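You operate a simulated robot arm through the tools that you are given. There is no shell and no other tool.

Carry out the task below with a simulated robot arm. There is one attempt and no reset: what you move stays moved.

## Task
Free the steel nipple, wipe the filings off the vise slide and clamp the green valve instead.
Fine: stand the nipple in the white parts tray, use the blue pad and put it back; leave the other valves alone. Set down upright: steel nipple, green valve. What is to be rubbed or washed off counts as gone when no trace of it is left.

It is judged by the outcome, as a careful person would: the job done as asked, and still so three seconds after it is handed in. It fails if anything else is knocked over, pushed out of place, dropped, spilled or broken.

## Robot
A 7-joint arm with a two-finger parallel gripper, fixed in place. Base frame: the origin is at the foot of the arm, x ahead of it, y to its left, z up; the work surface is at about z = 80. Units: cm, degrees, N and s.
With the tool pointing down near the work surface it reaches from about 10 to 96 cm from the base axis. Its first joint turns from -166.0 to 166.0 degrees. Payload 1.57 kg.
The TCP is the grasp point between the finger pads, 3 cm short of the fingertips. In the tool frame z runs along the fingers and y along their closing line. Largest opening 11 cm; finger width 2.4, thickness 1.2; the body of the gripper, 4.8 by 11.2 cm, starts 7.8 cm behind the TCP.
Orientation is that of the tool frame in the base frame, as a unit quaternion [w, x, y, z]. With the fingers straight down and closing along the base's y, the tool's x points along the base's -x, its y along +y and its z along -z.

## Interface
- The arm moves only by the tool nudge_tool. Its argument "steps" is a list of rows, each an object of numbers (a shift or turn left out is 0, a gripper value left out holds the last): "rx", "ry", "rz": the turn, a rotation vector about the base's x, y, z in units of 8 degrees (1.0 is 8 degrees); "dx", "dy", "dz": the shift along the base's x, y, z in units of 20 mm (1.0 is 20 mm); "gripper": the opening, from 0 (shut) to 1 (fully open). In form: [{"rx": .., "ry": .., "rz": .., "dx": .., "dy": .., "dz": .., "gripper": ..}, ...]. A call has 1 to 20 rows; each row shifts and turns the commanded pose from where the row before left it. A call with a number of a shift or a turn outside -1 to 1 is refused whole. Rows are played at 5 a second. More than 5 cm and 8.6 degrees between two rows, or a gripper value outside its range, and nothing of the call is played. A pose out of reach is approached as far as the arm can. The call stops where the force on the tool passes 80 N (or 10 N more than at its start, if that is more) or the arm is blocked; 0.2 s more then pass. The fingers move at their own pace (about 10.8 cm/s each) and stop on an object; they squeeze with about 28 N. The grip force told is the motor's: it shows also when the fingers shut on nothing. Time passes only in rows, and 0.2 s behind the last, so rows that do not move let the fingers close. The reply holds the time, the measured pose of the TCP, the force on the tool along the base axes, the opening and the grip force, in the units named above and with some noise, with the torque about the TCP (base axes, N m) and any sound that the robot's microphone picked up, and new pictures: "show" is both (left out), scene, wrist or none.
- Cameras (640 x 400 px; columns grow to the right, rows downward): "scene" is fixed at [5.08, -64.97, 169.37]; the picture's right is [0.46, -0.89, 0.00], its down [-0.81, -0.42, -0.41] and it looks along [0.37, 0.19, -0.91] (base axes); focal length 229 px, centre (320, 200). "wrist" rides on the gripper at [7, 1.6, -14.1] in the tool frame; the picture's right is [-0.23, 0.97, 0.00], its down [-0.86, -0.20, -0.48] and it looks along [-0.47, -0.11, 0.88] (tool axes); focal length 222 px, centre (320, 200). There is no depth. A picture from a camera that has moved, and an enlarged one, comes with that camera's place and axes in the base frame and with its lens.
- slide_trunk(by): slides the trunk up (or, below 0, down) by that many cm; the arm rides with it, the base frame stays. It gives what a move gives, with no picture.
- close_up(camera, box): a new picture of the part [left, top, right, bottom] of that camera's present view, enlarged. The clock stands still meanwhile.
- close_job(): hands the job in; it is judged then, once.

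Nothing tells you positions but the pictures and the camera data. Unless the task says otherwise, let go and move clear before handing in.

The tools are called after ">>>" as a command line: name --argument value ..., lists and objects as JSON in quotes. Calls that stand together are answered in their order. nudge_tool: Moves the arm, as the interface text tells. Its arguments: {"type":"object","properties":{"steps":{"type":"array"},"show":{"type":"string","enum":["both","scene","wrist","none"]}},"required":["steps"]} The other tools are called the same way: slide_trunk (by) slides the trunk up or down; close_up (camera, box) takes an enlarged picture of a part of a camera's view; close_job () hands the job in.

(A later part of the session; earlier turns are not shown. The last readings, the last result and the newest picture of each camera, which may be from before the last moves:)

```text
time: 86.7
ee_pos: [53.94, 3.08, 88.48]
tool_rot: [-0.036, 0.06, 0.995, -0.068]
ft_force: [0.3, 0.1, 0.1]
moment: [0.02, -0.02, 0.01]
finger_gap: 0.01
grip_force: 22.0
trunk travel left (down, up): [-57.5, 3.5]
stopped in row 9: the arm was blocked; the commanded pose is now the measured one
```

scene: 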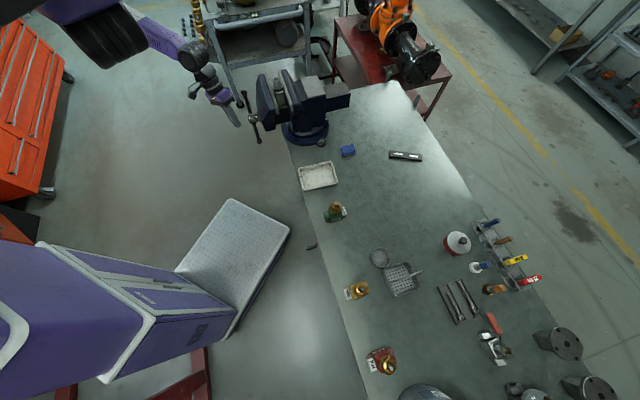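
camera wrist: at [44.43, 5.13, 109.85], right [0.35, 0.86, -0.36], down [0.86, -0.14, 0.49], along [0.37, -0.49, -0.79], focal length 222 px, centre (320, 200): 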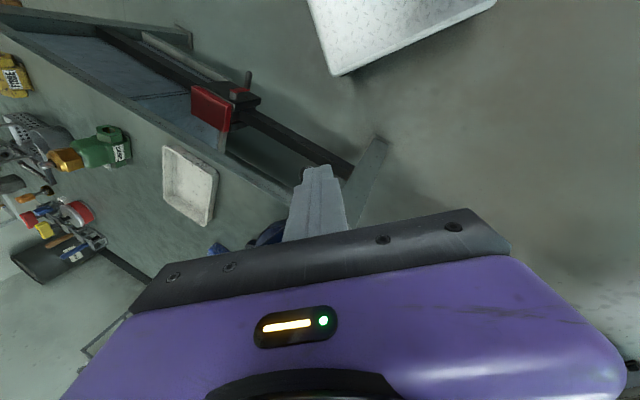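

>>> nudge_tool --steps '[{"dx": 0.5, "dy": 0.5}, {"dx": 0.5, "dy": 0.5}, {}]' --show "none"

>>> close_up --camera "scene" --box '[20, 0, 340, 165]'

```text
time: 87.7
ee_pos: [54.55, 3.02, 87.5]
tool_rot: [-0.048, 0.051, 0.993, -0.091]
ft_force: [-0.3, 0.3, 0.7]
moment: [-0.02, 0.02, -0.01]
finger_gap: 0.03
grip_force: 21.4
trunk travel left (down, up): [-57.5, 3.5]
stopped in row 3: the arm was blocked; the commanded pose is now the measured one
```

```text
2.00 times, centred on (180, 82) of scene
camera zoom: at [5.08, -64.97, 169.37], right [0.46, -0.89, 0.0], down [-0.81, -0.42, -0.41], along [0.37, 0.19, -0.91], focal length 459 px, centre (600, 435)
```

zoom: 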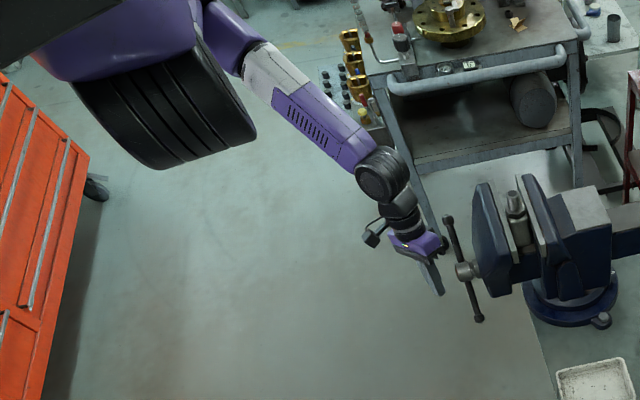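

>>> nudge_tool --steps '[{"rz": -0.8}, {"rz": -0.8}, {"rz": -0.8}, {"rz": -0.8}, {}]' --show "none"

>>> nudge_tool --steps '[{"dx": 0.5, "dy": 0.3}, {"dx": 0.5, "dy": 0.3}, {}]' --show "none"

```text
time: 88.9
ee_pos: [54.26, 2.75, 87.31]
tool_rot: [-0.069, 0.27, 0.957, -0.082]
ft_force: [-0.2, -0.8, -0.4]
moment: [-0.04, 0.01, 0.02]
finger_gap: 0.0
grip_force: 21.5
trunk travel left (down, up): [-57.5, 3.5]
```

```text
time: 89.7
ee_pos: [55.37, 3.06, 86.87]
tool_rot: [-0.073, 0.263, 0.957, -0.097]
ft_force: [-0.3, 1.3, -0.1]
moment: [0.0, -0.03, -0.01]
finger_gap: 0.0
grip_force: 21.2
trunk travel left (down, up): [-57.5, 3.5]
```

>>> nudge_tool --steps '[{"dz": -0.8}, {"dz": -0.8}, {"dz": -0.8}, {}]' --show "none"

>>> nudge_tool --steps '[{"dx": 0.5, "dy": 0.3}, {"dx": 0.5, "dy": 0.3}, {"dx": 0.5, "dy": 0.3}, {}]'

```text
time: 90.7
ee_pos: [56.59, 4.43, 82.7]
tool_rot: [-0.068, 0.271, 0.957, -0.078]
ft_force: [0.2, 0.4, 0.6]
moment: [0.0, -0.03, 0.01]
finger_gap: 0.0
grip_force: 21.6
trunk travel left (down, up): [-57.5, 3.5]
```

```text
time: 91.7
ee_pos: [59.57, 6.12, 82.77]
tool_rot: [-0.067, 0.271, 0.957, -0.078]
ft_force: [-0.2, 0.7, -0.1]
moment: [-0.01, 0.0, -0.02]
finger_gap: 0.03
grip_force: 21.3
trunk travel left (down, up): [-57.5, 3.5]
camera wrist: at [56.96, 12.92, 96.92], right [0.69, 0.7, -0.2], down [0.7, -0.57, 0.43], along [0.19, -0.44, -0.88], focal length 222 px, centre (320, 200)
```

scene: 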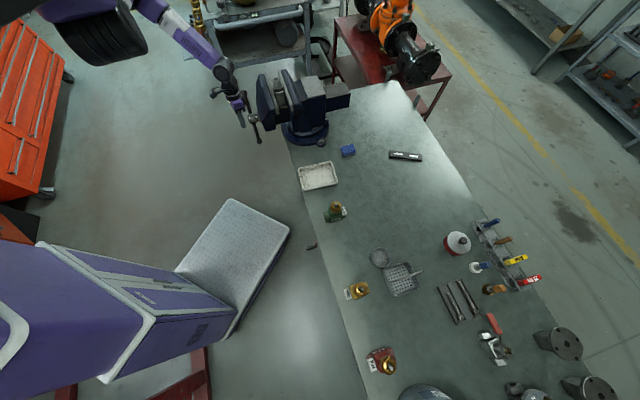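
wrist: 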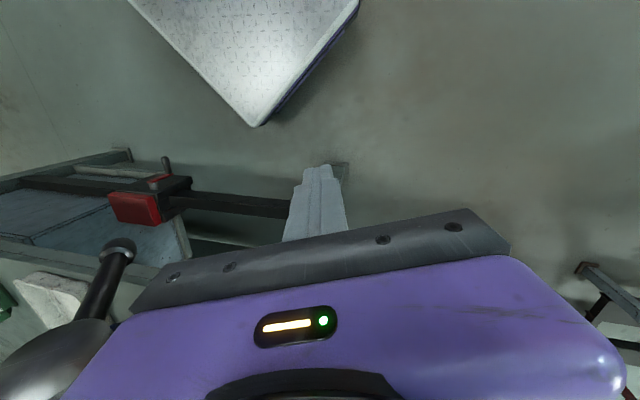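

Now the arm moves freely as commanded. I move clear of the handle to the left, straighten, and rise a little before lowering the trunk.

>>> nudge_tool --steps '[{"dy": 0.8, "dx": 0.1}, {"dy": 0.8, "dx": 0.1}, {"dy": 0.8, "dx": 0.2}, {"dy": 0.8, "dx": 0.4}, {"dy": 0.8, "dx": 0.4}, {"dx": 0.6, "dy": 0.3}, {"dx": 0.6}, {"dx": 0.6}]' --show "none"

```text
time: 93.5
ee_pos: [63.15, 14.75, 82.72]
tool_rot: [-0.066, 0.27, 0.958, -0.076]
ft_force: [-1.1, 0.2, 0.5]
moment: [-0.01, 0.0, -0.01]
finger_gap: 0.0
grip_force: 21.2
out of reach, approached as far as the arm can: row 7, 8
trunk travel left (down, up): [-57.5, 3.5]
```

>>> nudge_tool --steps '[{"rx": 0.4, "ry": -0.6}, {"rx": 0.4, "ry": -0.6}, {"dz": 0.8}, {"dz": 0.8}, {"dz": 0.8}, {"dz": 0.8}, {}]'

>>> close_up --camera "scene" --box '[20, 0, 340, 165]'

```text
time: 94.9
ee_pos: [58.68, 7.88, 85.22]
tool_rot: [-0.021, 0.263, 0.961, -0.079]
ft_force: [0.2, 0.3, 0.1]
moment: [0.03, -0.02, -0.01]
finger_gap: 0.0
grip_force: 21.2
trunk travel left (down, up): [-57.5, 3.5]
stopped in row 7: the arm was blocked; the commanded pose is now the measured one
camera wrist: at [54.68, 14.87, 98.82], right [0.69, 0.71, -0.16], down [0.67, -0.54, 0.5], along [0.27, -0.45, -0.85], focal length 222 px, centre (320, 200)
```

scene: 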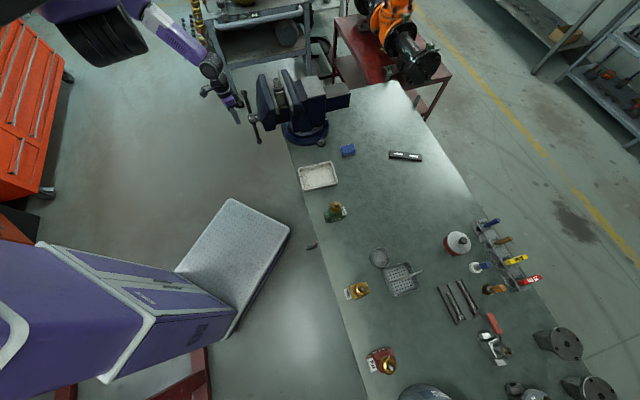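
wrist: 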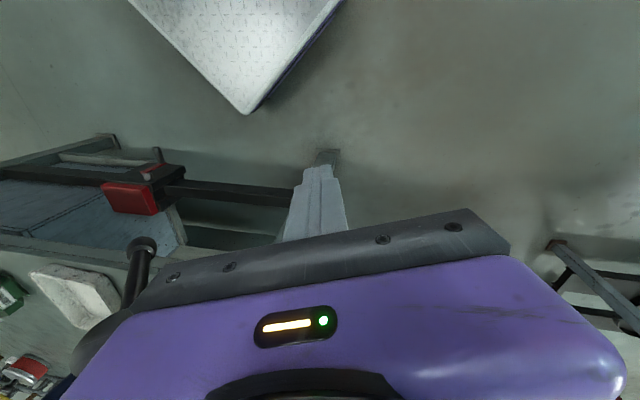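

```text
2.00 times, centred on (180, 82) of scene
camera zoom: at [5.08, -64.97, 169.37], right [0.46, -0.89, 0.0], down [-0.81, -0.42, -0.41], along [0.37, 0.19, -0.91], focal length 459 px, centre (600, 435)
```

zoom: 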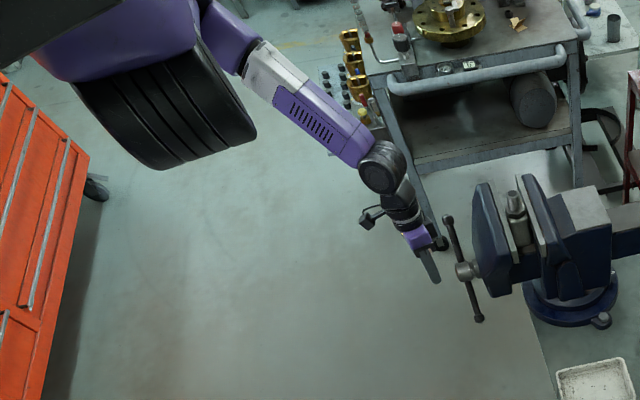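

The jam came from the last wrist joint being near its limit at this yaw. I move away from the handle while turning the hand the other way (negative yaw), which frees that joint.

>>> nudge_tool --steps '[{"dy": 0.6, "rz": -0.6}, {"dy": 0.6, "rz": -0.6}, {"dy": 0.6, "rz": -0.6}, {"dy": 0.6, "rz": -0.6}, {"dy": 0.6, "rz": -0.8}, {"dy": 0.6, "rz": -0.8}, {}]' --show "none"

```text
time: 96.5
ee_pos: [55.66, 7.57, 85.95]
tool_rot: [-0.039, 0.509, 0.856, -0.079]
ft_force: [-0.2, 0.1, 0.9]
moment: [0.01, 0.01, -0.01]
finger_gap: 0.0
grip_force: 21.4
out of reach, approached as far as the arm can: row 5, 6
trunk travel left (down, up): [-57.5, 3.5]
```

>>> nudge_tool --steps '[{"dx": -0.5, "dy": -0.6, "dz": -0.2}, {"dx": -0.5, "dy": -0.6, "dz": -0.2}, {"dx": -0.5, "dy": -0.6, "dz": -0.1}, {"dx": -0.5, "dy": -0.6}, {}]' --show "none"

```text
time: 97.7
ee_pos: [52.69, 4.4, 85.62]
tool_rot: [-0.042, 0.519, 0.851, -0.067]
ft_force: [-0.5, -0.8, -0.2]
moment: [0.0, 0.01, 0.01]
finger_gap: 0.01
grip_force: 21.1
trunk travel left (down, up): [-57.5, 3.5]
```

>>> slide_trunk --by -8

>>> nudge_tool --steps '[{"dz": 0.6}, {"dz": 0.6}, {"dz": 0.6}, {}]'

```text
time: 98.9
ee_pos: [52.76, 4.41, 77.76]
tool_rot: [-0.042, 0.519, 0.851, -0.069]
ft_force: [-0.6, 0.6, -0.1]
moment: [0.0, -0.01, 0.02]
finger_gap: 0.0
grip_force: 21.6
trunk travel left (down, up): [-49.5, 11.5]
```

```text
time: 99.9
ee_pos: [51.71, 3.05, 80.8]
tool_rot: [-0.043, 0.513, 0.853, -0.088]
ft_force: [-0.4, -0.6, -0.5]
moment: [-0.03, 0.0, 0.01]
finger_gap: 0.02
grip_force: 21.4
trunk travel left (down, up): [-49.5, 11.5]
camera wrist: at [52.15, 11.57, 94.17], right [0.95, 0.25, -0.18], down [0.31, -0.79, 0.52], along [-0.02, -0.56, -0.83], focal length 222 px, centre (320, 200)
```

scene: 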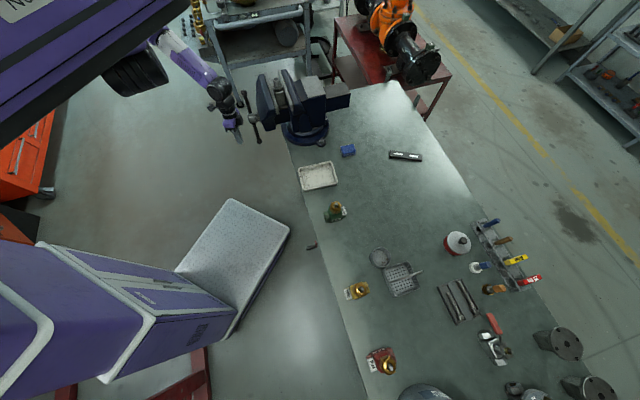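
wrist: 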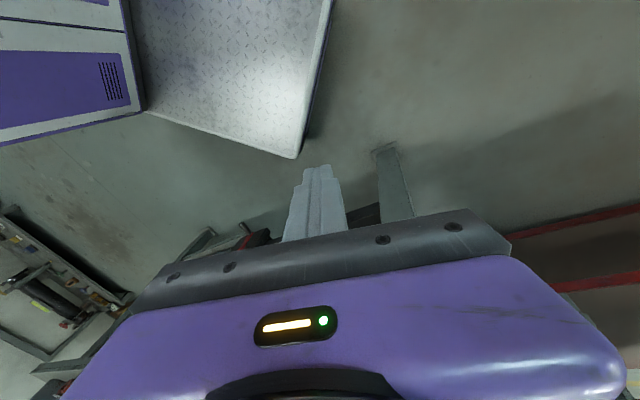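

>>> close_up --camera "scene" --box '[80, 0, 300, 150]'

```text
2.67 times, centred on (190, 75) of scene
camera zoom: at [5.08, -64.97, 169.37], right [0.46, -0.89, 0.0], down [-0.81, -0.42, -0.41], along [0.37, 0.19, -0.91], focal length 612 px, centre (667, 533)
```

zoom: 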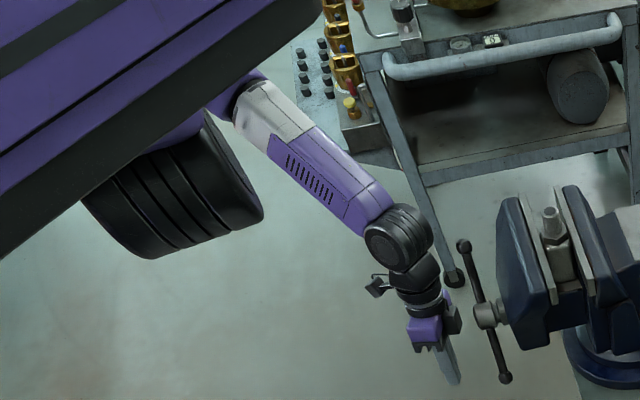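

>>> slide_trunk --by 11.5

>>> nudge_tool --steps '[{"dx": -0.5, "dy": -0.6}, {"dx": -0.5, "dy": -0.6}, {"dx": -0.5, "dy": -0.6}, {}]' --show "none"

```text
time: 101.3
ee_pos: [51.69, 2.99, 92.18]
tool_rot: [-0.042, 0.516, 0.851, -0.088]
ft_force: [0.3, 0.7, 1.1]
moment: [0.03, 0.01, -0.01]
finger_gap: 0.02
grip_force: 21.4
trunk travel left (down, up): [-61.0, 0.0]
```

```text
time: 102.3
ee_pos: [49.75, 0.85, 92.82]
tool_rot: [-0.043, 0.519, 0.851, -0.069]
ft_force: [0.1, 0.4, -0.4]
moment: [-0.01, 0.02, 0.02]
finger_gap: 0.02
grip_force: 21.3
trunk travel left (down, up): [-61.0, 0.0]
```

>>> nudge_tool --steps '[{}, {}, {}, {}]' --show "none"

>>> nudge_tool --steps '[{"dx": -0.5, "dy": -0.6}, {"dx": -0.5, "dy": -0.6}, {}, {}]' --show "none"

```text
time: 103.3
ee_pos: [49.78, 0.92, 92.84]
tool_rot: [-0.042, 0.518, 0.851, -0.069]
ft_force: [-0.6, 0.4, -0.8]
moment: [0.0, -0.04, -0.03]
finger_gap: 0.0
grip_force: 21.1
trunk travel left (down, up): [-61.0, 0.0]
```

```text
time: 104.3
ee_pos: [47.84, -1.54, 92.79]
tool_rot: [-0.042, 0.518, 0.852, -0.069]
ft_force: [-0.1, -0.7, 0.4]
moment: [0.05, -0.01, 0.02]
finger_gap: 0.0
grip_force: 21.0
trunk travel left (down, up): [-61.0, 0.0]
```

>>> nudge_tool --steps '[{"dx": -0.4, "dy": -0.6}, {"dx": -0.4, "dy": -0.6}, {"dx": -0.4, "dy": -0.6}, {"dx": -0.4, "dy": -0.6}, {"dx": -0.4, "dy": -0.7}, {"dx": -0.3, "dy": -0.8}, {"dx": -0.2, "dy": -0.8}, {}]' --show "none"

```text
time: 106.2
ee_pos: [42.82, -11.03, 92.65]
tool_rot: [-0.043, 0.518, 0.852, -0.069]
ft_force: [-0.1, -0.3, 1.1]
moment: [0.0, 0.02, 0.01]
finger_gap: 0.01
grip_force: 21.5
trunk travel left (down, up): [-61.0, 0.0]
```

The arm is free again here at (43,-11). I straighten the hand and rise at this spot to test reach toward the top of the handle.

>>> nudge_tool --steps '[{"rx": 0.26, "ry": -0.52}, {"rx": 0.26, "ry": -0.52}, {"dz": 0.8}, {"dz": 0.8}, {"dz": 0.8}, {"dz": 0.8}, {"dz": 0.8}, {"dz": 0.8}, {"dz": 0.8}, {"dz": 0.8}, {"dz": 0.8}, {"dz": 0.8}, {}]'

>>> close_up --camera "scene" --box '[80, 0, 300, 150]'

```text
time: 109.0
ee_pos: [47.7, -15.47, 102.28]
tool_rot: [0.0, 0.521, 0.853, 0.0]
ft_force: [0.3, -0.1, -0.2]
moment: [-0.01, 0.02, -0.03]
finger_gap: 0.02
grip_force: 21.2
out of reach, approached as far as the arm can: row 5, 6, 7, 8, 9, 10, 11, 12
trunk travel left (down, up): [-61.0, 0.0]
camera wrist: at [45.81, -8.32, 116.44], right [0.97, 0.24, 0.0], down [0.21, -0.85, 0.48], along [0.12, -0.46, -0.88], focal length 222 px, centre (320, 200)
```

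scene: 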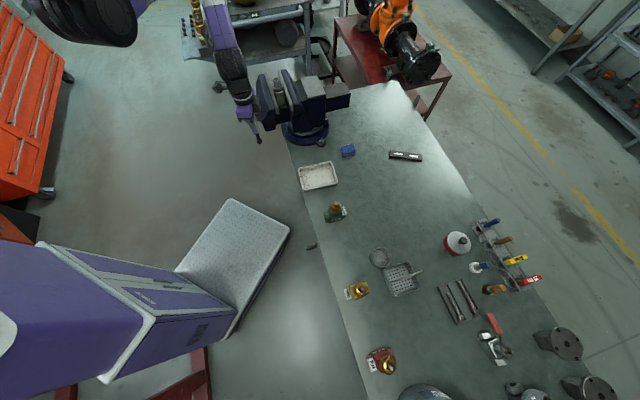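
wrist: 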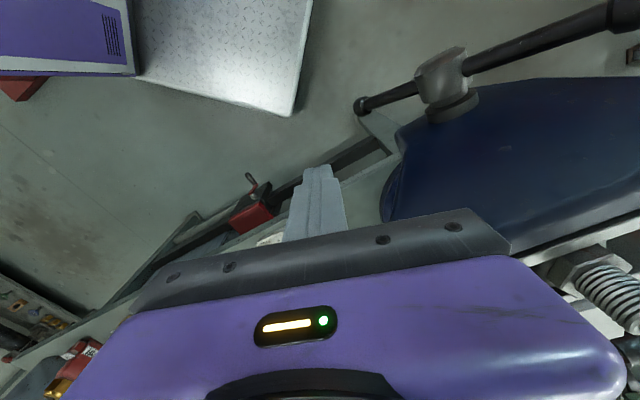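

```text
2.67 times, centred on (190, 75) of scene
camera zoom: at [5.08, -64.97, 169.37], right [0.46, -0.89, 0.0], down [-0.81, -0.42, -0.41], along [0.37, 0.19, -0.91], focal length 612 px, centre (667, 533)
```

zoom: 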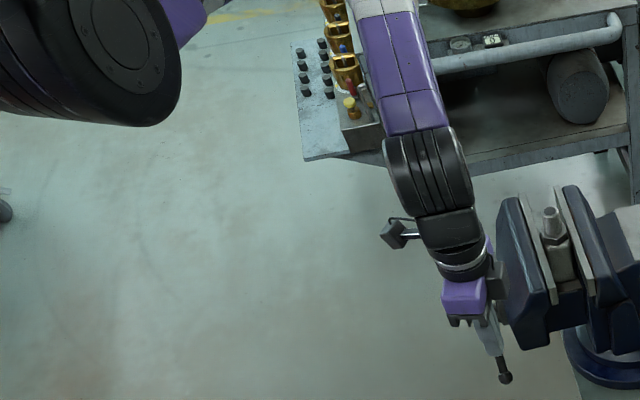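

>>> nudge_tool --steps '[{"dx": 0.5, "dy": -0.45}, {"dx": 0.5, "dy": -0.45}, {"dx": 0.5, "dy": -0.45, "dz": 0.3}, {"dx": 0.5, "dy": -0.45, "dz": 0.5}, {"dx": 0.5, "dy": -0.45, "dz": 0.5}, {"dz": 0.5}, {}]' --show "none"

```text
time: 110.5
ee_pos: [52.61, -19.77, 105.74]
tool_rot: [0.001, 0.521, 0.854, 0.0]
ft_force: [0.8, -0.4, 0.2]
moment: [0.0, 0.0, 0.02]
finger_gap: 0.0
grip_force: 21.0
trunk travel left (down, up): [-61.0, 0.0]
```

>>> nudge_tool --steps '[{"dz": 0.8}, {"dz": 0.8}, {"dz": 0.8}, {"dz": 0.8}, {"dz": 0.8}, {"dz": 0.8}, {"dz": 0.4}, {}]'

```text
time: 112.3
ee_pos: [52.57, -19.79, 116.31]
tool_rot: [0.002, 0.52, 0.854, 0.0]
ft_force: [0.0, 0.5, -0.4]
moment: [-0.01, 0.01, -0.02]
finger_gap: 0.01
grip_force: 21.8
trunk travel left (down, up): [-61.0, 0.0]
camera wrist: at [50.76, -12.77, 130.35], right [0.97, 0.24, 0.0], down [0.21, -0.85, 0.48], along [0.12, -0.46, -0.88], focal length 222 px, centre (320, 200)
```

scene: 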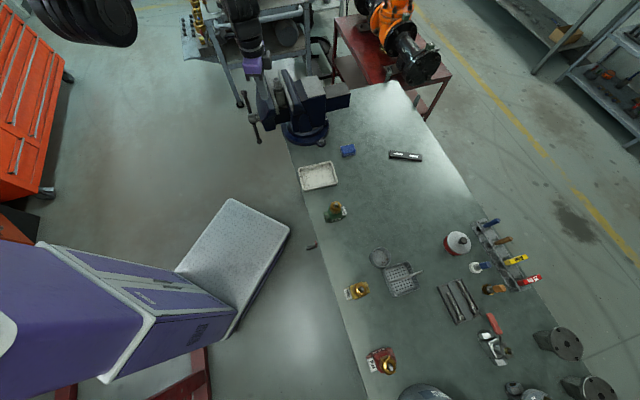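
wrist: 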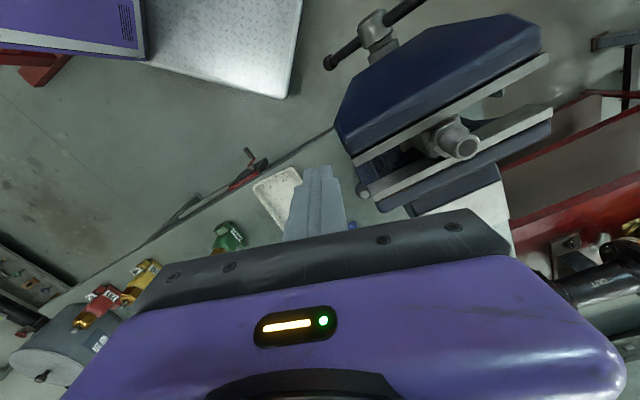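

>>> close_up --camera "wrist" --box '[310, 0, 470, 100]'

>>> close_up --camera "scene" --box '[232, 80, 280, 150]'

```text
4.00 times, centred on (390, 50) of wrist
camera zoom: at [50.76, -12.77, 130.35], right [0.97, 0.24, 0.0], down [0.21, -0.85, 0.48], along [0.12, -0.46, -0.88], focal length 888 px, centre (40, 800)
```

zoom: 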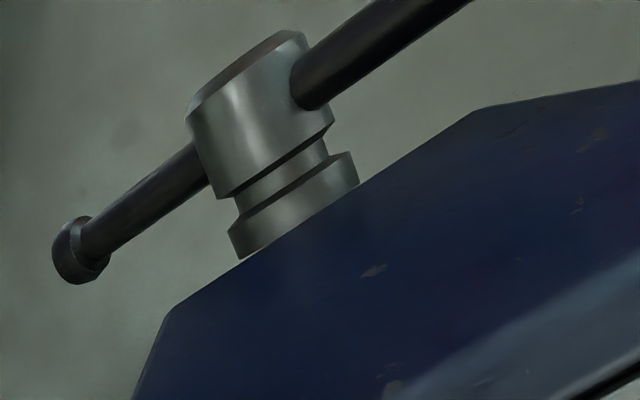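

```text
5.71 times, centred on (256, 115) of scene
camera zoom: at [5.08, -64.97, 169.37], right [0.46, -0.89, 0.0], down [-0.81, -0.42, -0.41], along [0.37, 0.19, -0.91], focal length 1311 px, centre (686, 686)
```

zoom: 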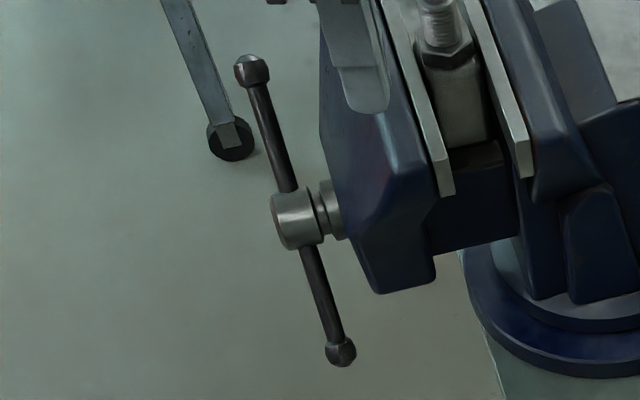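

The arm is in a good posture now. Refined handle geometry: hub (56.3,-5.9,94.9), bar 38° from vertical with upper ball at about (60.7,-1.6,103). I turn to yaw 135° and move above the hub to push the upper end of the bar outward and down (counter-clockwise = loosen).

>>> nudge_tool --steps '[{"dx": 0.294, "dy": 0.93, "rz": 0.28}, {"dx": 0.294, "dy": 0.93, "rz": 0.28}, {"dx": 0.294, "dy": 0.93, "rz": 0.28}, {"dx": 0.294, "dy": 0.93, "rz": 0.28}, {"dx": 0.294, "dy": 0.93, "rz": 0.28}, {"dx": 0.294, "dy": 0.93, "rz": 0.28}, {"dx": 0.294, "dy": 0.93, "rz": 0.28}, {"dx": 0.294, "dy": 0.93, "rz": 0.28}, {}]'

>>> close_up --camera "wrist" --box '[220, 50, 420, 220]'

>>> close_up --camera "scene" --box '[200, 40, 312, 150]'

```text
time: 114.2
ee_pos: [56.39, -11.1, 115.65]
tool_rot: [-0.005, 0.463, 0.886, -0.013]
ft_force: [0.4, 0.7, 0.6]
moment: [-0.02, 0.04, 0.0]
finger_gap: 0.0
grip_force: 21.5
out of reach, approached as far as the arm can: row 3, 4, 6
trunk travel left (down, up): [-61.0, 0.0]
stopped in row 9: the arm was blocked; the commanded pose is now the measured one
camera wrist: at [54.09, -4.05, 129.71], right [0.93, 0.37, -0.03], down [0.34, -0.81, 0.49], along [0.16, -0.46, -0.87], focal length 222 px, centre (320, 200)
```

scene: 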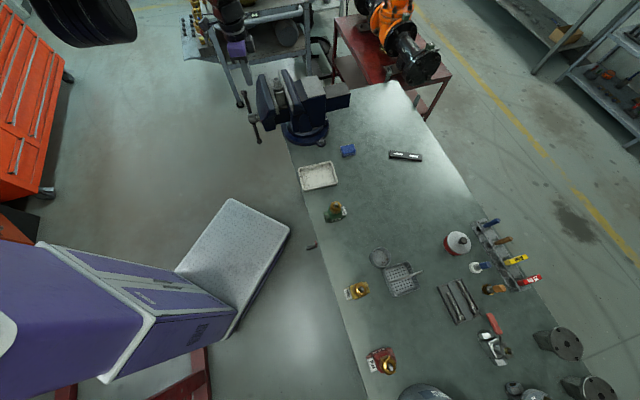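
wrist: 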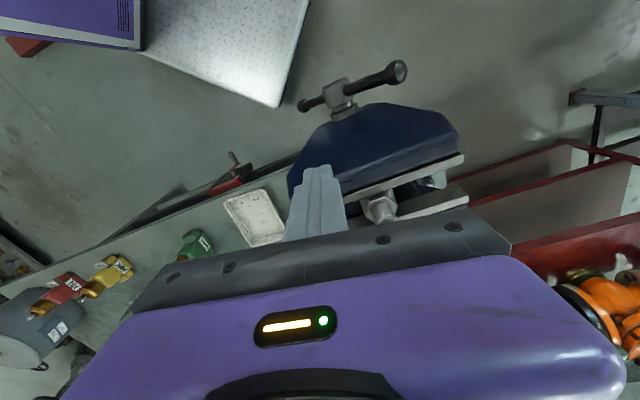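

```text
2.35 times, centred on (320, 135) of wrist
camera zoom: at [54.09, -4.05, 129.71], right [0.93, 0.37, -0.03], down [0.34, -0.81, 0.49], along [0.16, -0.46, -0.87], focal length 523 px, centre (320, 353)
```

zoom: 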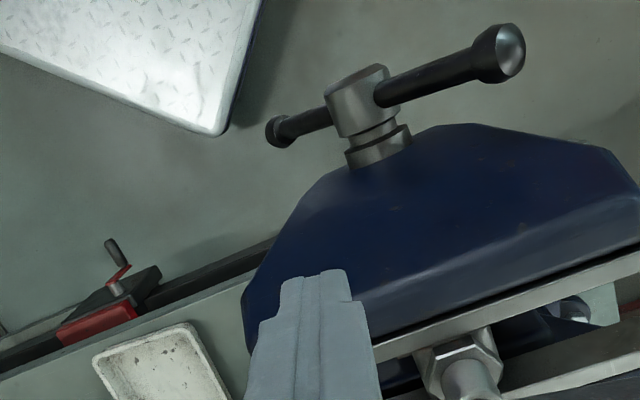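

```text
3.64 times, centred on (256, 95) of scene
camera zoom: at [5.08, -64.97, 169.37], right [0.46, -0.89, 0.0], down [-0.81, -0.42, -0.41], along [0.37, 0.19, -0.91], focal length 834 px, centre (553, 582)
```

zoom: 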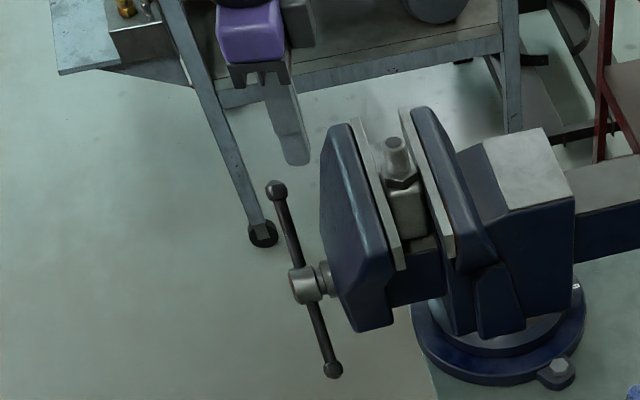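

Moving left with a vertical hand hits the fold limit again. Leaning the hand over the vise (fingers slanting outward, about 20°) moves the wrist away from the shoulder, so I tilt here first.

>>> nudge_tool --steps '[{"rx": 0.6, "ry": 0.6, "dz": 0.2}, {"rx": 0.6, "ry": 0.6, "dz": 0.2}, {"rx": 0.6, "ry": 0.6}, {"rz": 0.6}, {"rz": 0.6}, {}]'

```text
time: 115.6
ee_pos: [56.61, -10.86, 116.41]
tool_rot: [-0.176, 0.376, 0.909, 0.028]
ft_force: [-0.4, 0.4, 0.0]
moment: [-0.01, 0.04, -0.01]
finger_gap: 0.01
grip_force: 21.6
trunk travel left (down, up): [-61.0, 0.0]
camera wrist: at [57.35, -7.51, 131.95], right [0.82, 0.54, -0.16], down [0.57, -0.81, 0.17], along [-0.03, -0.23, -0.97], focal length 222 px, centre (320, 200)
```

scene: 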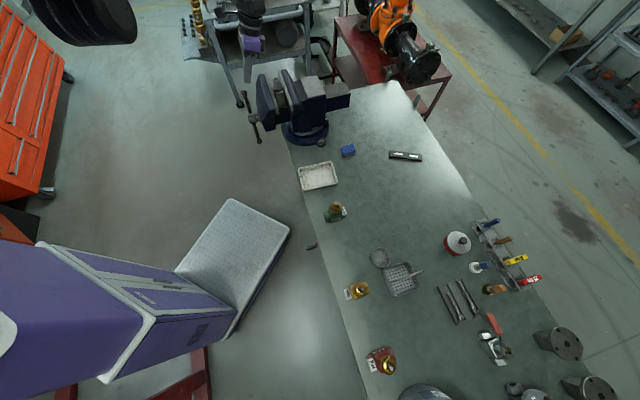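
wrist: 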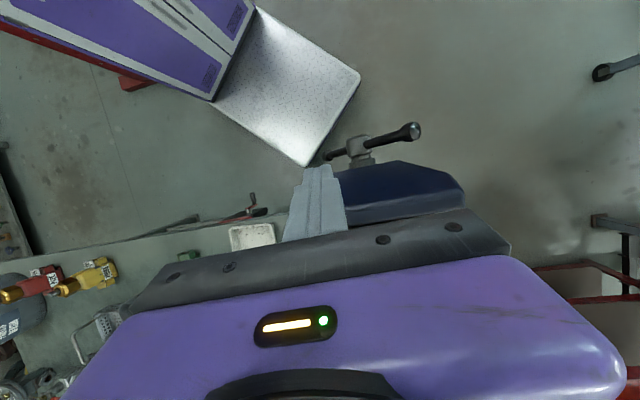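

>>> nudge_tool --steps '[{"dx": 0.125, "dy": 0.695, "dz": -0.3}, {"dx": 0.125, "dy": 0.695, "dz": -0.3}, {"dx": 0.125, "dy": 0.695, "dz": -0.3}, {"dx": 0.125, "dy": 0.695, "dz": -0.3}, {}]'

>>> close_up --camera "wrist" --box '[240, 80, 440, 220]'

>>> close_up --camera "scene" --box '[200, 40, 312, 150]'

```text
time: 116.8
ee_pos: [57.53, -5.3, 114.08]
tool_rot: [-0.176, 0.377, 0.909, 0.027]
ft_force: [1.0, -0.6, 0.1]
moment: [0.02, 0.03, 0.0]
finger_gap: 0.0
grip_force: 22.0
trunk travel left (down, up): [-61.0, 0.0]
camera wrist: at [58.37, -1.9, 129.5], right [0.82, 0.54, -0.16], down [0.56, -0.81, 0.17], along [-0.03, -0.23, -0.97], focal length 222 px, centre (320, 200)
```

scene: 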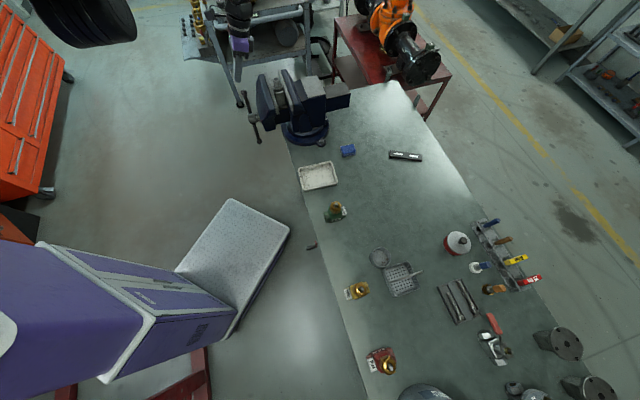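
wrist: 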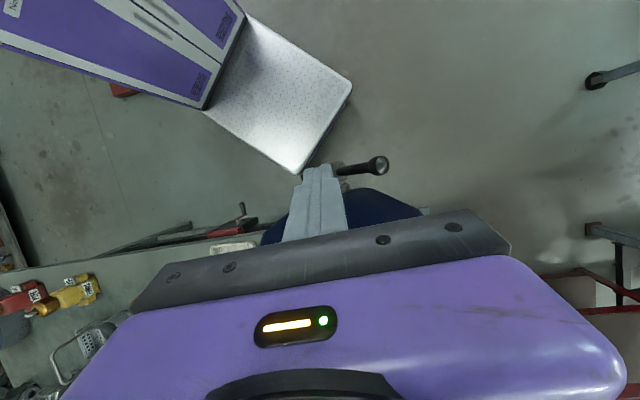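

```text
2.86 times, centred on (340, 150) of wrist
camera zoom: at [58.37, -1.9, 129.5], right [0.82, 0.54, -0.16], down [0.56, -0.81, 0.17], along [-0.03, -0.23, -0.97], focal length 635 px, centre (263, 343)
```

zoom: 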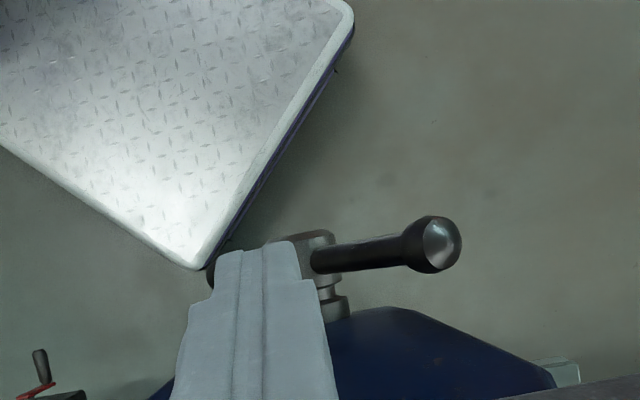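

```text
3.64 times, centred on (256, 95) of scene
camera zoom: at [5.08, -64.97, 169.37], right [0.46, -0.89, 0.0], down [-0.81, -0.42, -0.41], along [0.37, 0.19, -0.91], focal length 834 px, centre (553, 582)
```

zoom: 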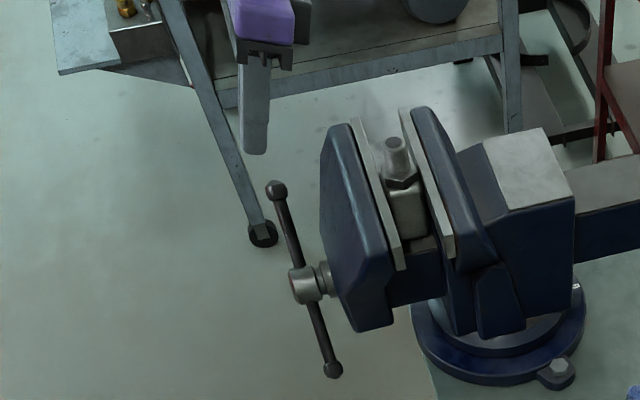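

That works: the fingertips are directly over the hub, just inboard of the upper bar end. I lower them beside the bar.

>>> nudge_tool --steps '[{"dz": -0.8}, {"dz": -0.8}, {"dz": -0.8}, {"dz": -0.8}, {"dz": -0.8}, {"dz": -0.8}, {}]'

>>> close_up --camera "wrist" --box '[240, 80, 440, 220]'

>>> close_up --camera "scene" --box '[200, 40, 312, 150]'

```text
time: 118.4
ee_pos: [57.62, -5.39, 104.26]
tool_rot: [-0.177, 0.376, 0.909, 0.027]
ft_force: [0.7, 0.2, 0.1]
moment: [0.02, -0.02, 0.02]
finger_gap: 0.03
grip_force: 21.5
trunk travel left (down, up): [-61.0, 0.0]
camera wrist: at [58.34, -1.93, 119.91], right [0.82, 0.54, -0.16], down [0.56, -0.81, 0.17], along [-0.03, -0.23, -0.97], focal length 222 px, centre (320, 200)
```

scene: 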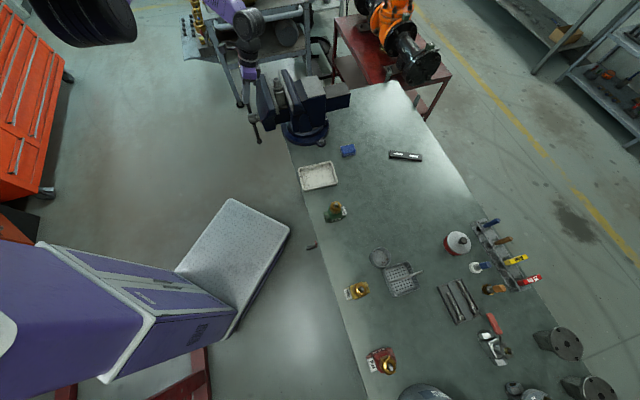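
wrist: 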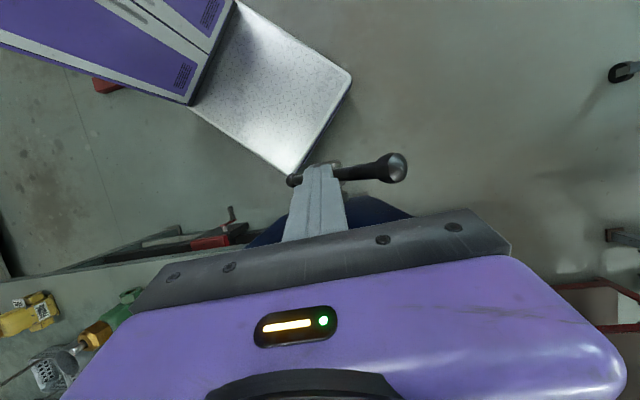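

```text
2.86 times, centred on (340, 150) of wrist
camera zoom: at [58.34, -1.93, 119.91], right [0.82, 0.54, -0.16], down [0.56, -0.81, 0.17], along [-0.03, -0.23, -0.97], focal length 635 px, centre (263, 343)
```

zoom: 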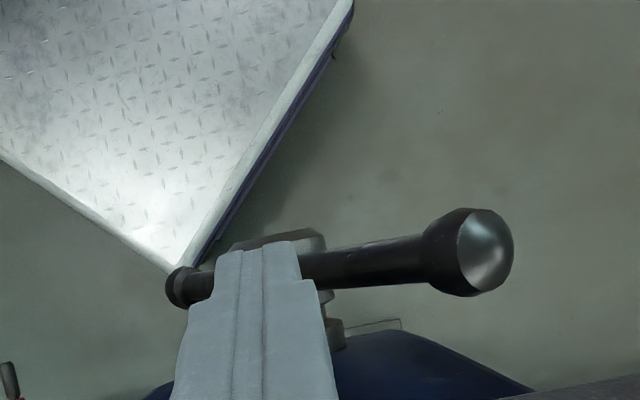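

```text
3.64 times, centred on (256, 95) of scene
camera zoom: at [5.08, -64.97, 169.37], right [0.46, -0.89, 0.0], down [-0.81, -0.42, -0.41], along [0.37, 0.19, -0.91], focal length 834 px, centre (553, 582)
```

zoom: 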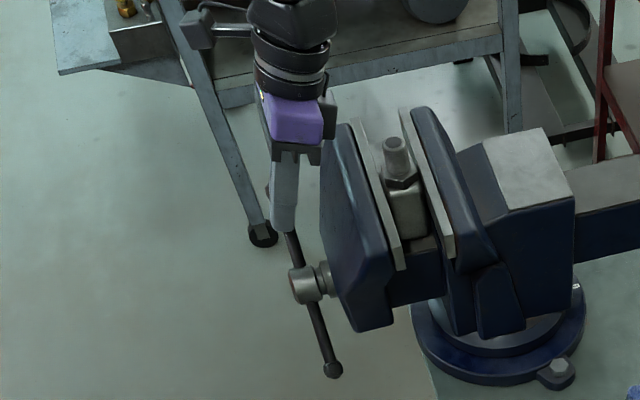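

I start pushing the bar end outward along its arc.

>>> nudge_tool --steps '[{"dx": 0.383, "dy": 0.383, "dz": -0.135}, {"dx": 0.366, "dy": 0.366, "dz": -0.209}, {"dx": 0.342, "dy": 0.342, "dz": -0.279}, {}]'

>>> close_up --camera "scene" --box '[200, 40, 312, 150]'

```text
time: 119.4
ee_pos: [59.67, -3.29, 103.16]
tool_rot: [-0.177, 0.377, 0.909, 0.027]
ft_force: [-2.5, -3.3, 0.9]
moment: [-0.11, 0.07, -0.02]
finger_gap: 0.0
grip_force: 20.9
trunk travel left (down, up): [-61.0, 0.0]
camera wrist: at [60.48, 0.23, 118.68], right [0.82, 0.54, -0.16], down [0.56, -0.81, 0.17], along [-0.03, -0.23, -0.97], focal length 222 px, centre (320, 200)
```

scene: 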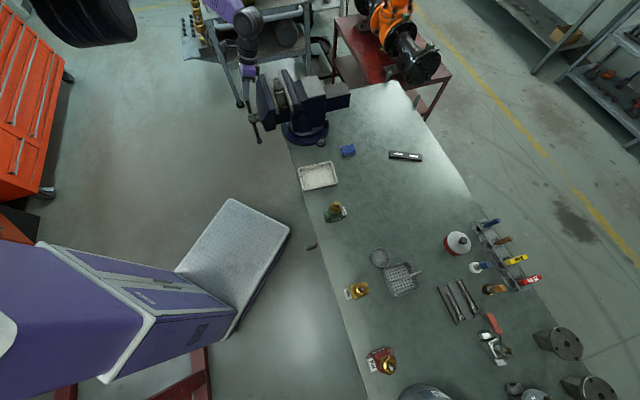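
wrist: 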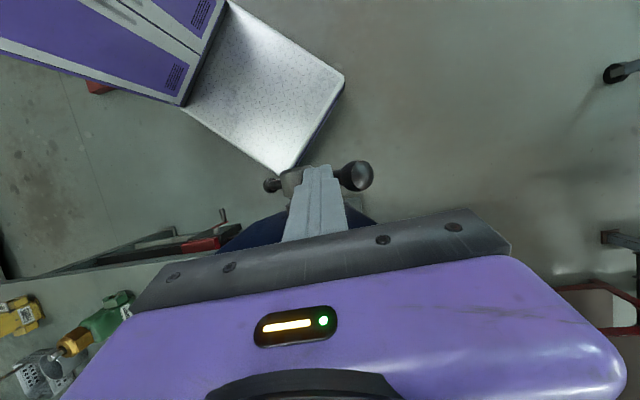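

```text
3.64 times, centred on (256, 95) of scene
camera zoom: at [5.08, -64.97, 169.37], right [0.46, -0.89, 0.0], down [-0.81, -0.42, -0.41], along [0.37, 0.19, -0.91], focal length 834 px, centre (553, 582)
```

zoom: 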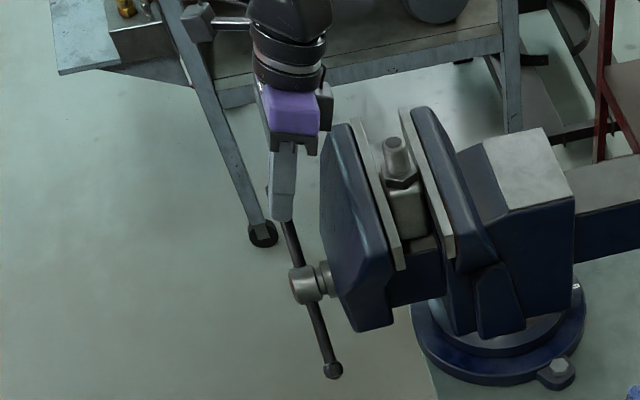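

Contact with the bar (about 4 N). I continue along the arc.

>>> nudge_tool --steps '[{"dx": 0.311, "dy": 0.311, "dz": -0.344}, {"dx": 0.274, "dy": 0.274, "dz": -0.401}, {}]' --show "none"

>>> close_up --camera "scene" --box '[200, 40, 312, 150]'

```text
time: 120.2
ee_pos: [60.92, -1.83, 101.62]
tool_rot: [-0.177, 0.376, 0.909, 0.027]
ft_force: [-0.2, -0.7, 0.8]
moment: [0.01, -0.02, -0.01]
finger_gap: 0.02
grip_force: 21.3
trunk travel left (down, up): [-61.0, 0.0]
```

```text
3.64 times, centred on (256, 95) of scene
camera zoom: at [5.08, -64.97, 169.37], right [0.46, -0.89, 0.0], down [-0.81, -0.42, -0.41], along [0.37, 0.19, -0.91], focal length 834 px, centre (553, 582)
```

zoom: 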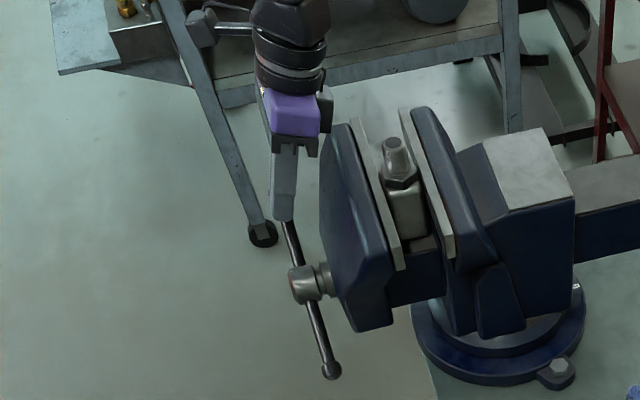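

>>> close_up --camera "wrist" --box '[240, 100, 440, 240]'

>>> close_up --camera "scene" --box '[230, 80, 290, 140]'

```text
2.86 times, centred on (340, 170) of wrist
camera zoom: at [61.7, 1.46, 117.19], right [0.82, 0.54, -0.16], down [0.56, -0.81, 0.17], along [-0.03, -0.23, -0.97], focal length 635 px, centre (263, 286)
```

zoom: 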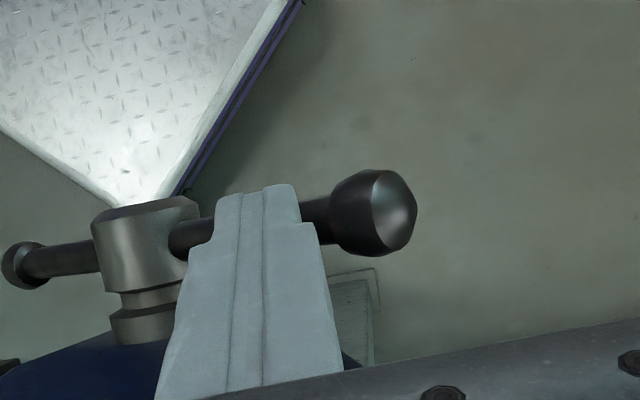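

```text
6.67 times, centred on (260, 110) of scene
camera zoom: at [5.08, -64.97, 169.37], right [0.46, -0.89, 0.0], down [-0.81, -0.42, -0.41], along [0.37, 0.19, -0.91], focal length 1529 px, centre (720, 800)
```

zoom: 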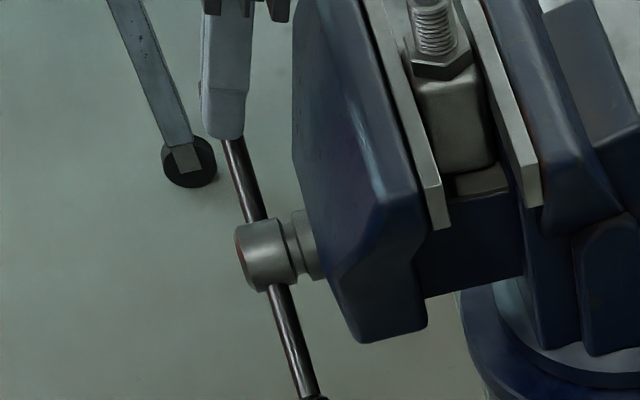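

The bar has turned from 38° to about 62° with very little force. I keep pushing it down past horizontal.

>>> nudge_tool --steps '[{"dx": 0.06, "dy": 0.125, "dz": -0.4}, {"dx": 0.06, "dy": 0.125, "dz": -0.4}, {"dx": 0.06, "dy": 0.125, "dz": -0.4}, {"dx": 0.06, "dy": 0.125, "dz": -0.4}, {}]' --show "none"

>>> close_up --camera "wrist" --box '[200, 100, 440, 240]'

>>> close_up --camera "scene" --box '[230, 60, 300, 140]'

```text
time: 121.2
ee_pos: [61.34, -1.36, 99.27]
tool_rot: [-0.172, 0.38, 0.908, 0.025]
ft_force: [-14.9, 8.2, 49.3]
moment: [-2.17, -4.11, -0.02]
finger_gap: 0.0
grip_force: 21.7
trunk travel left (down, up): [-61.0, 0.0]
stopped in row 5: the force on the tool passed its limit at 91 N (the readings are from after the stop); the commanded pose is now the measured one
```

```text
2.67 times, centred on (320, 170) of wrist
camera zoom: at [62.06, 2.21, 114.81], right [0.83, 0.54, -0.16], down [0.56, -0.81, 0.18], along [-0.03, -0.24, -0.97], focal length 592 px, centre (320, 280)
```

zoom: 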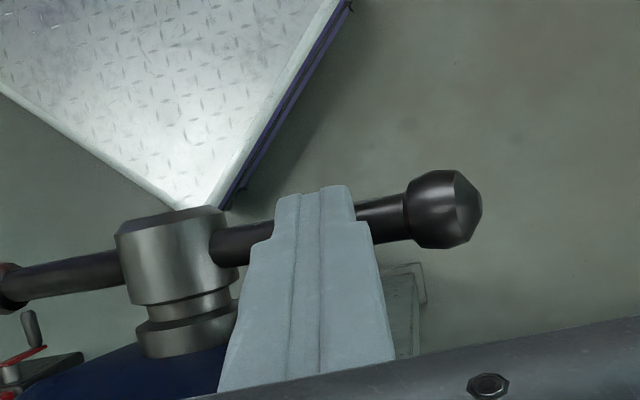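

```text
5.00 times, centred on (265, 100) of scene
camera zoom: at [5.08, -64.97, 169.37], right [0.46, -0.89, 0.0], down [-0.81, -0.42, -0.41], along [0.37, 0.19, -0.91], focal length 1147 px, centre (595, 700)
```

zoom: 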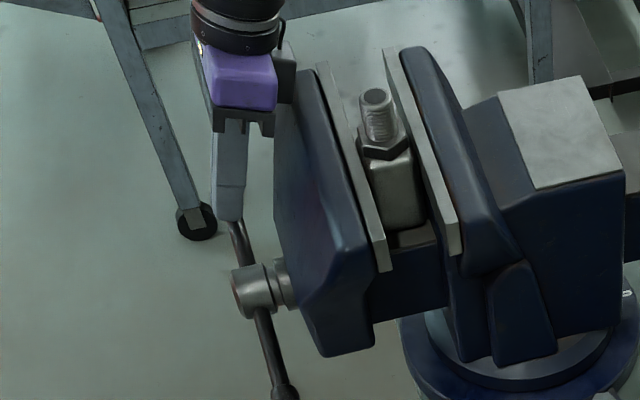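

The gripper's side housing touched the jaw top (that's the load, not the bar). I back off upward and then check whether the jaw moved with this quarter-turn.

>>> nudge_tool --steps '[{"dz": 0.5}, {"dz": 0.5}, {}]' --show "none"

>>> close_up --camera "scene" --box '[264, 70, 312, 120]'

>>> close_up --camera "scene" --box '[328, 80, 362, 102]'

>>> close_up --camera "scene" --box '[230, 60, 294, 140]'

```text
time: 122.0
ee_pos: [61.47, -1.3, 100.98]
tool_rot: [-0.173, 0.378, 0.909, 0.025]
ft_force: [0.2, -1.2, 0.2]
moment: [-0.01, -0.01, -0.03]
finger_gap: 0.0
grip_force: 21.1
trunk travel left (down, up): [-61.0, 0.0]
```

```text
8.00 times, centred on (288, 95) of scene
camera zoom: at [5.08, -64.97, 169.37], right [0.46, -0.89, 0.0], down [-0.81, -0.42, -0.41], along [0.37, 0.19, -0.91], focal length 1835 px, centre (576, 1040)
```

zoom: 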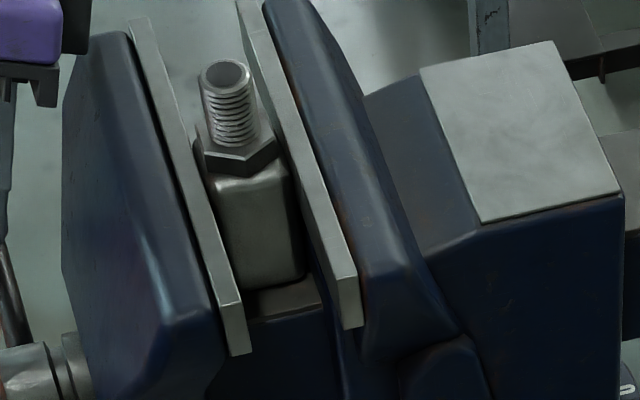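

```text
16.00 times, centred on (345, 91) of scene
camera zoom: at [5.08, -64.97, 169.37], right [0.46, -0.89, 0.0], down [-0.81, -0.42, -0.41], along [0.37, 0.19, -0.91], focal length 3670 px, centre (-80, 1944)
```

zoom: 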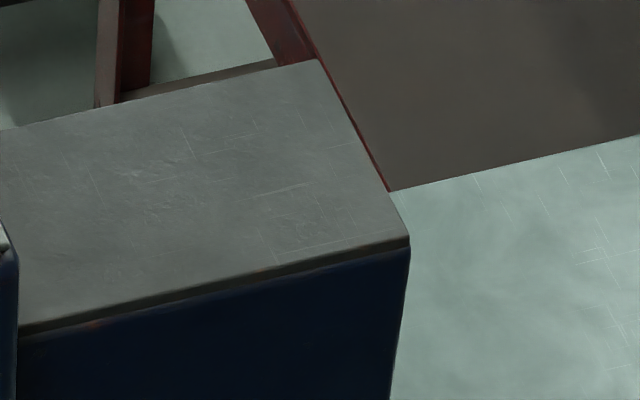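

```text
5.00 times, centred on (262, 100) of scene
camera zoom: at [5.08, -64.97, 169.37], right [0.46, -0.89, 0.0], down [-0.81, -0.42, -0.41], along [0.37, 0.19, -0.91], focal length 1147 px, centre (610, 700)
```

zoom: 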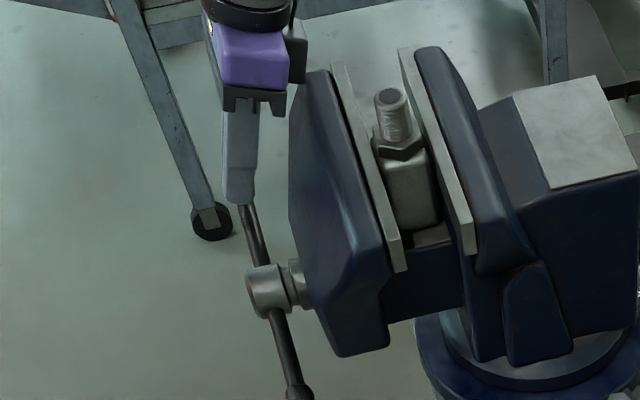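

The bar is now near horizontal (~82°) and the slide moved about 1 mm, so the lead is roughly 1 cm per turn. I straighten the hand to near vertical for clearance and push the bar down closer to the hub.

>>> nudge_tool --steps '[{"dz": 0.5}, {"rx": -0.5, "ry": -0.5}, {"rx": -0.5, "ry": -0.5}, {"rx": -0.45, "ry": -0.45}, {}]' --show "none"

```text
time: 123.4
ee_pos: [60.3, -4.78, 101.39]
tool_rot: [-0.049, 0.434, 0.899, -0.037]
ft_force: [-3.2, 6.1, -1.0]
moment: [0.04, -0.07, 0.04]
finger_gap: 0.0
grip_force: 22.1
trunk travel left (down, up): [-61.0, 0.0]
stopped in row 5: the arm was blocked; the commanded pose is now the measured one
```

>>> nudge_tool --steps '[{"dz": 0.5, "dx": -0.1, "dy": 0.1}, {"dz": 0.5, "rx": 0.6, "ry": -0.6}, {"rx": 0.6, "ry": -0.6}, {"rx": 0.6, "ry": -0.6}, {}]'

>>> close_up --camera "scene" --box '[200, 40, 312, 150]'

```text
time: 124.6
ee_pos: [60.18, -4.6, 103.56]
tool_rot: [0.012, 0.424, 0.896, 0.13]
ft_force: [-0.7, 0.1, 0.8]
moment: [0.0, 0.0, 0.0]
finger_gap: 0.0
grip_force: 21.0
trunk travel left (down, up): [-61.0, 0.0]
camera wrist: at [55.12, -1.37, 118.25], right [0.88, 0.42, 0.22], down [0.33, -0.88, 0.34], along [0.33, -0.23, -0.92], focal length 222 px, centre (320, 200)
```

scene: 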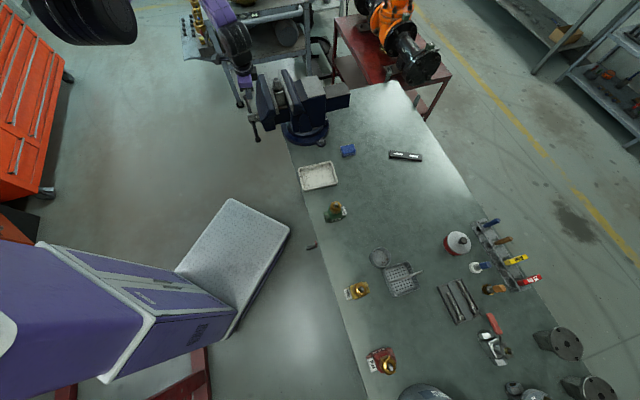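
wrist: 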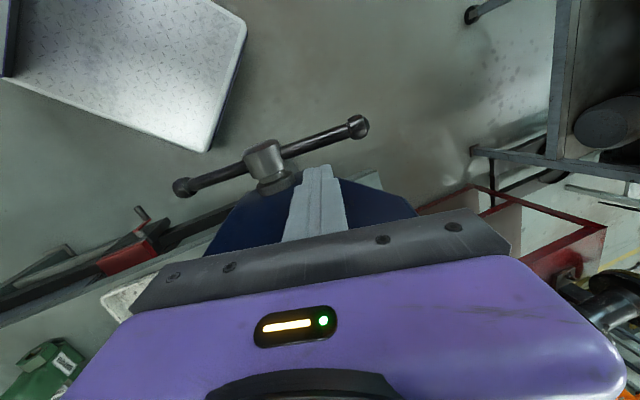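

```text
3.64 times, centred on (256, 95) of scene
camera zoom: at [5.08, -64.97, 169.37], right [0.46, -0.89, 0.0], down [-0.81, -0.42, -0.41], along [0.37, 0.19, -0.91], focal length 834 px, centre (553, 582)
```

zoom: 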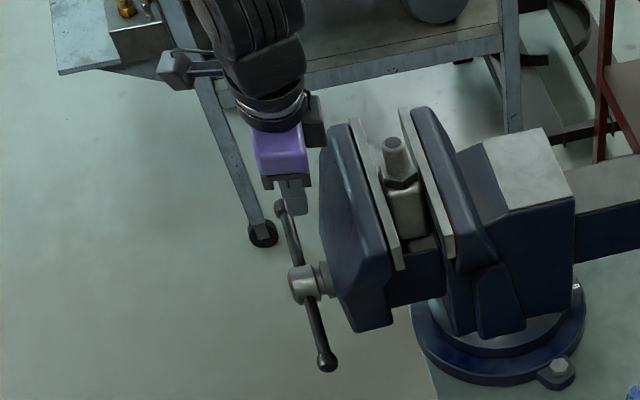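

>>> nudge_tool --steps '[{"dx": -0.3, "dy": 0.3}, {"dx": -0.3, "dy": 0.3}, {}]' --show "none"

```text
time: 125.4
ee_pos: [58.96, -3.45, 103.43]
tool_rot: [0.011, 0.425, 0.896, 0.131]
ft_force: [0.4, 0.3, 0.5]
moment: [-0.02, 0.02, 0.05]
finger_gap: 0.0
grip_force: 21.3
trunk travel left (down, up): [-61.0, 0.0]
```

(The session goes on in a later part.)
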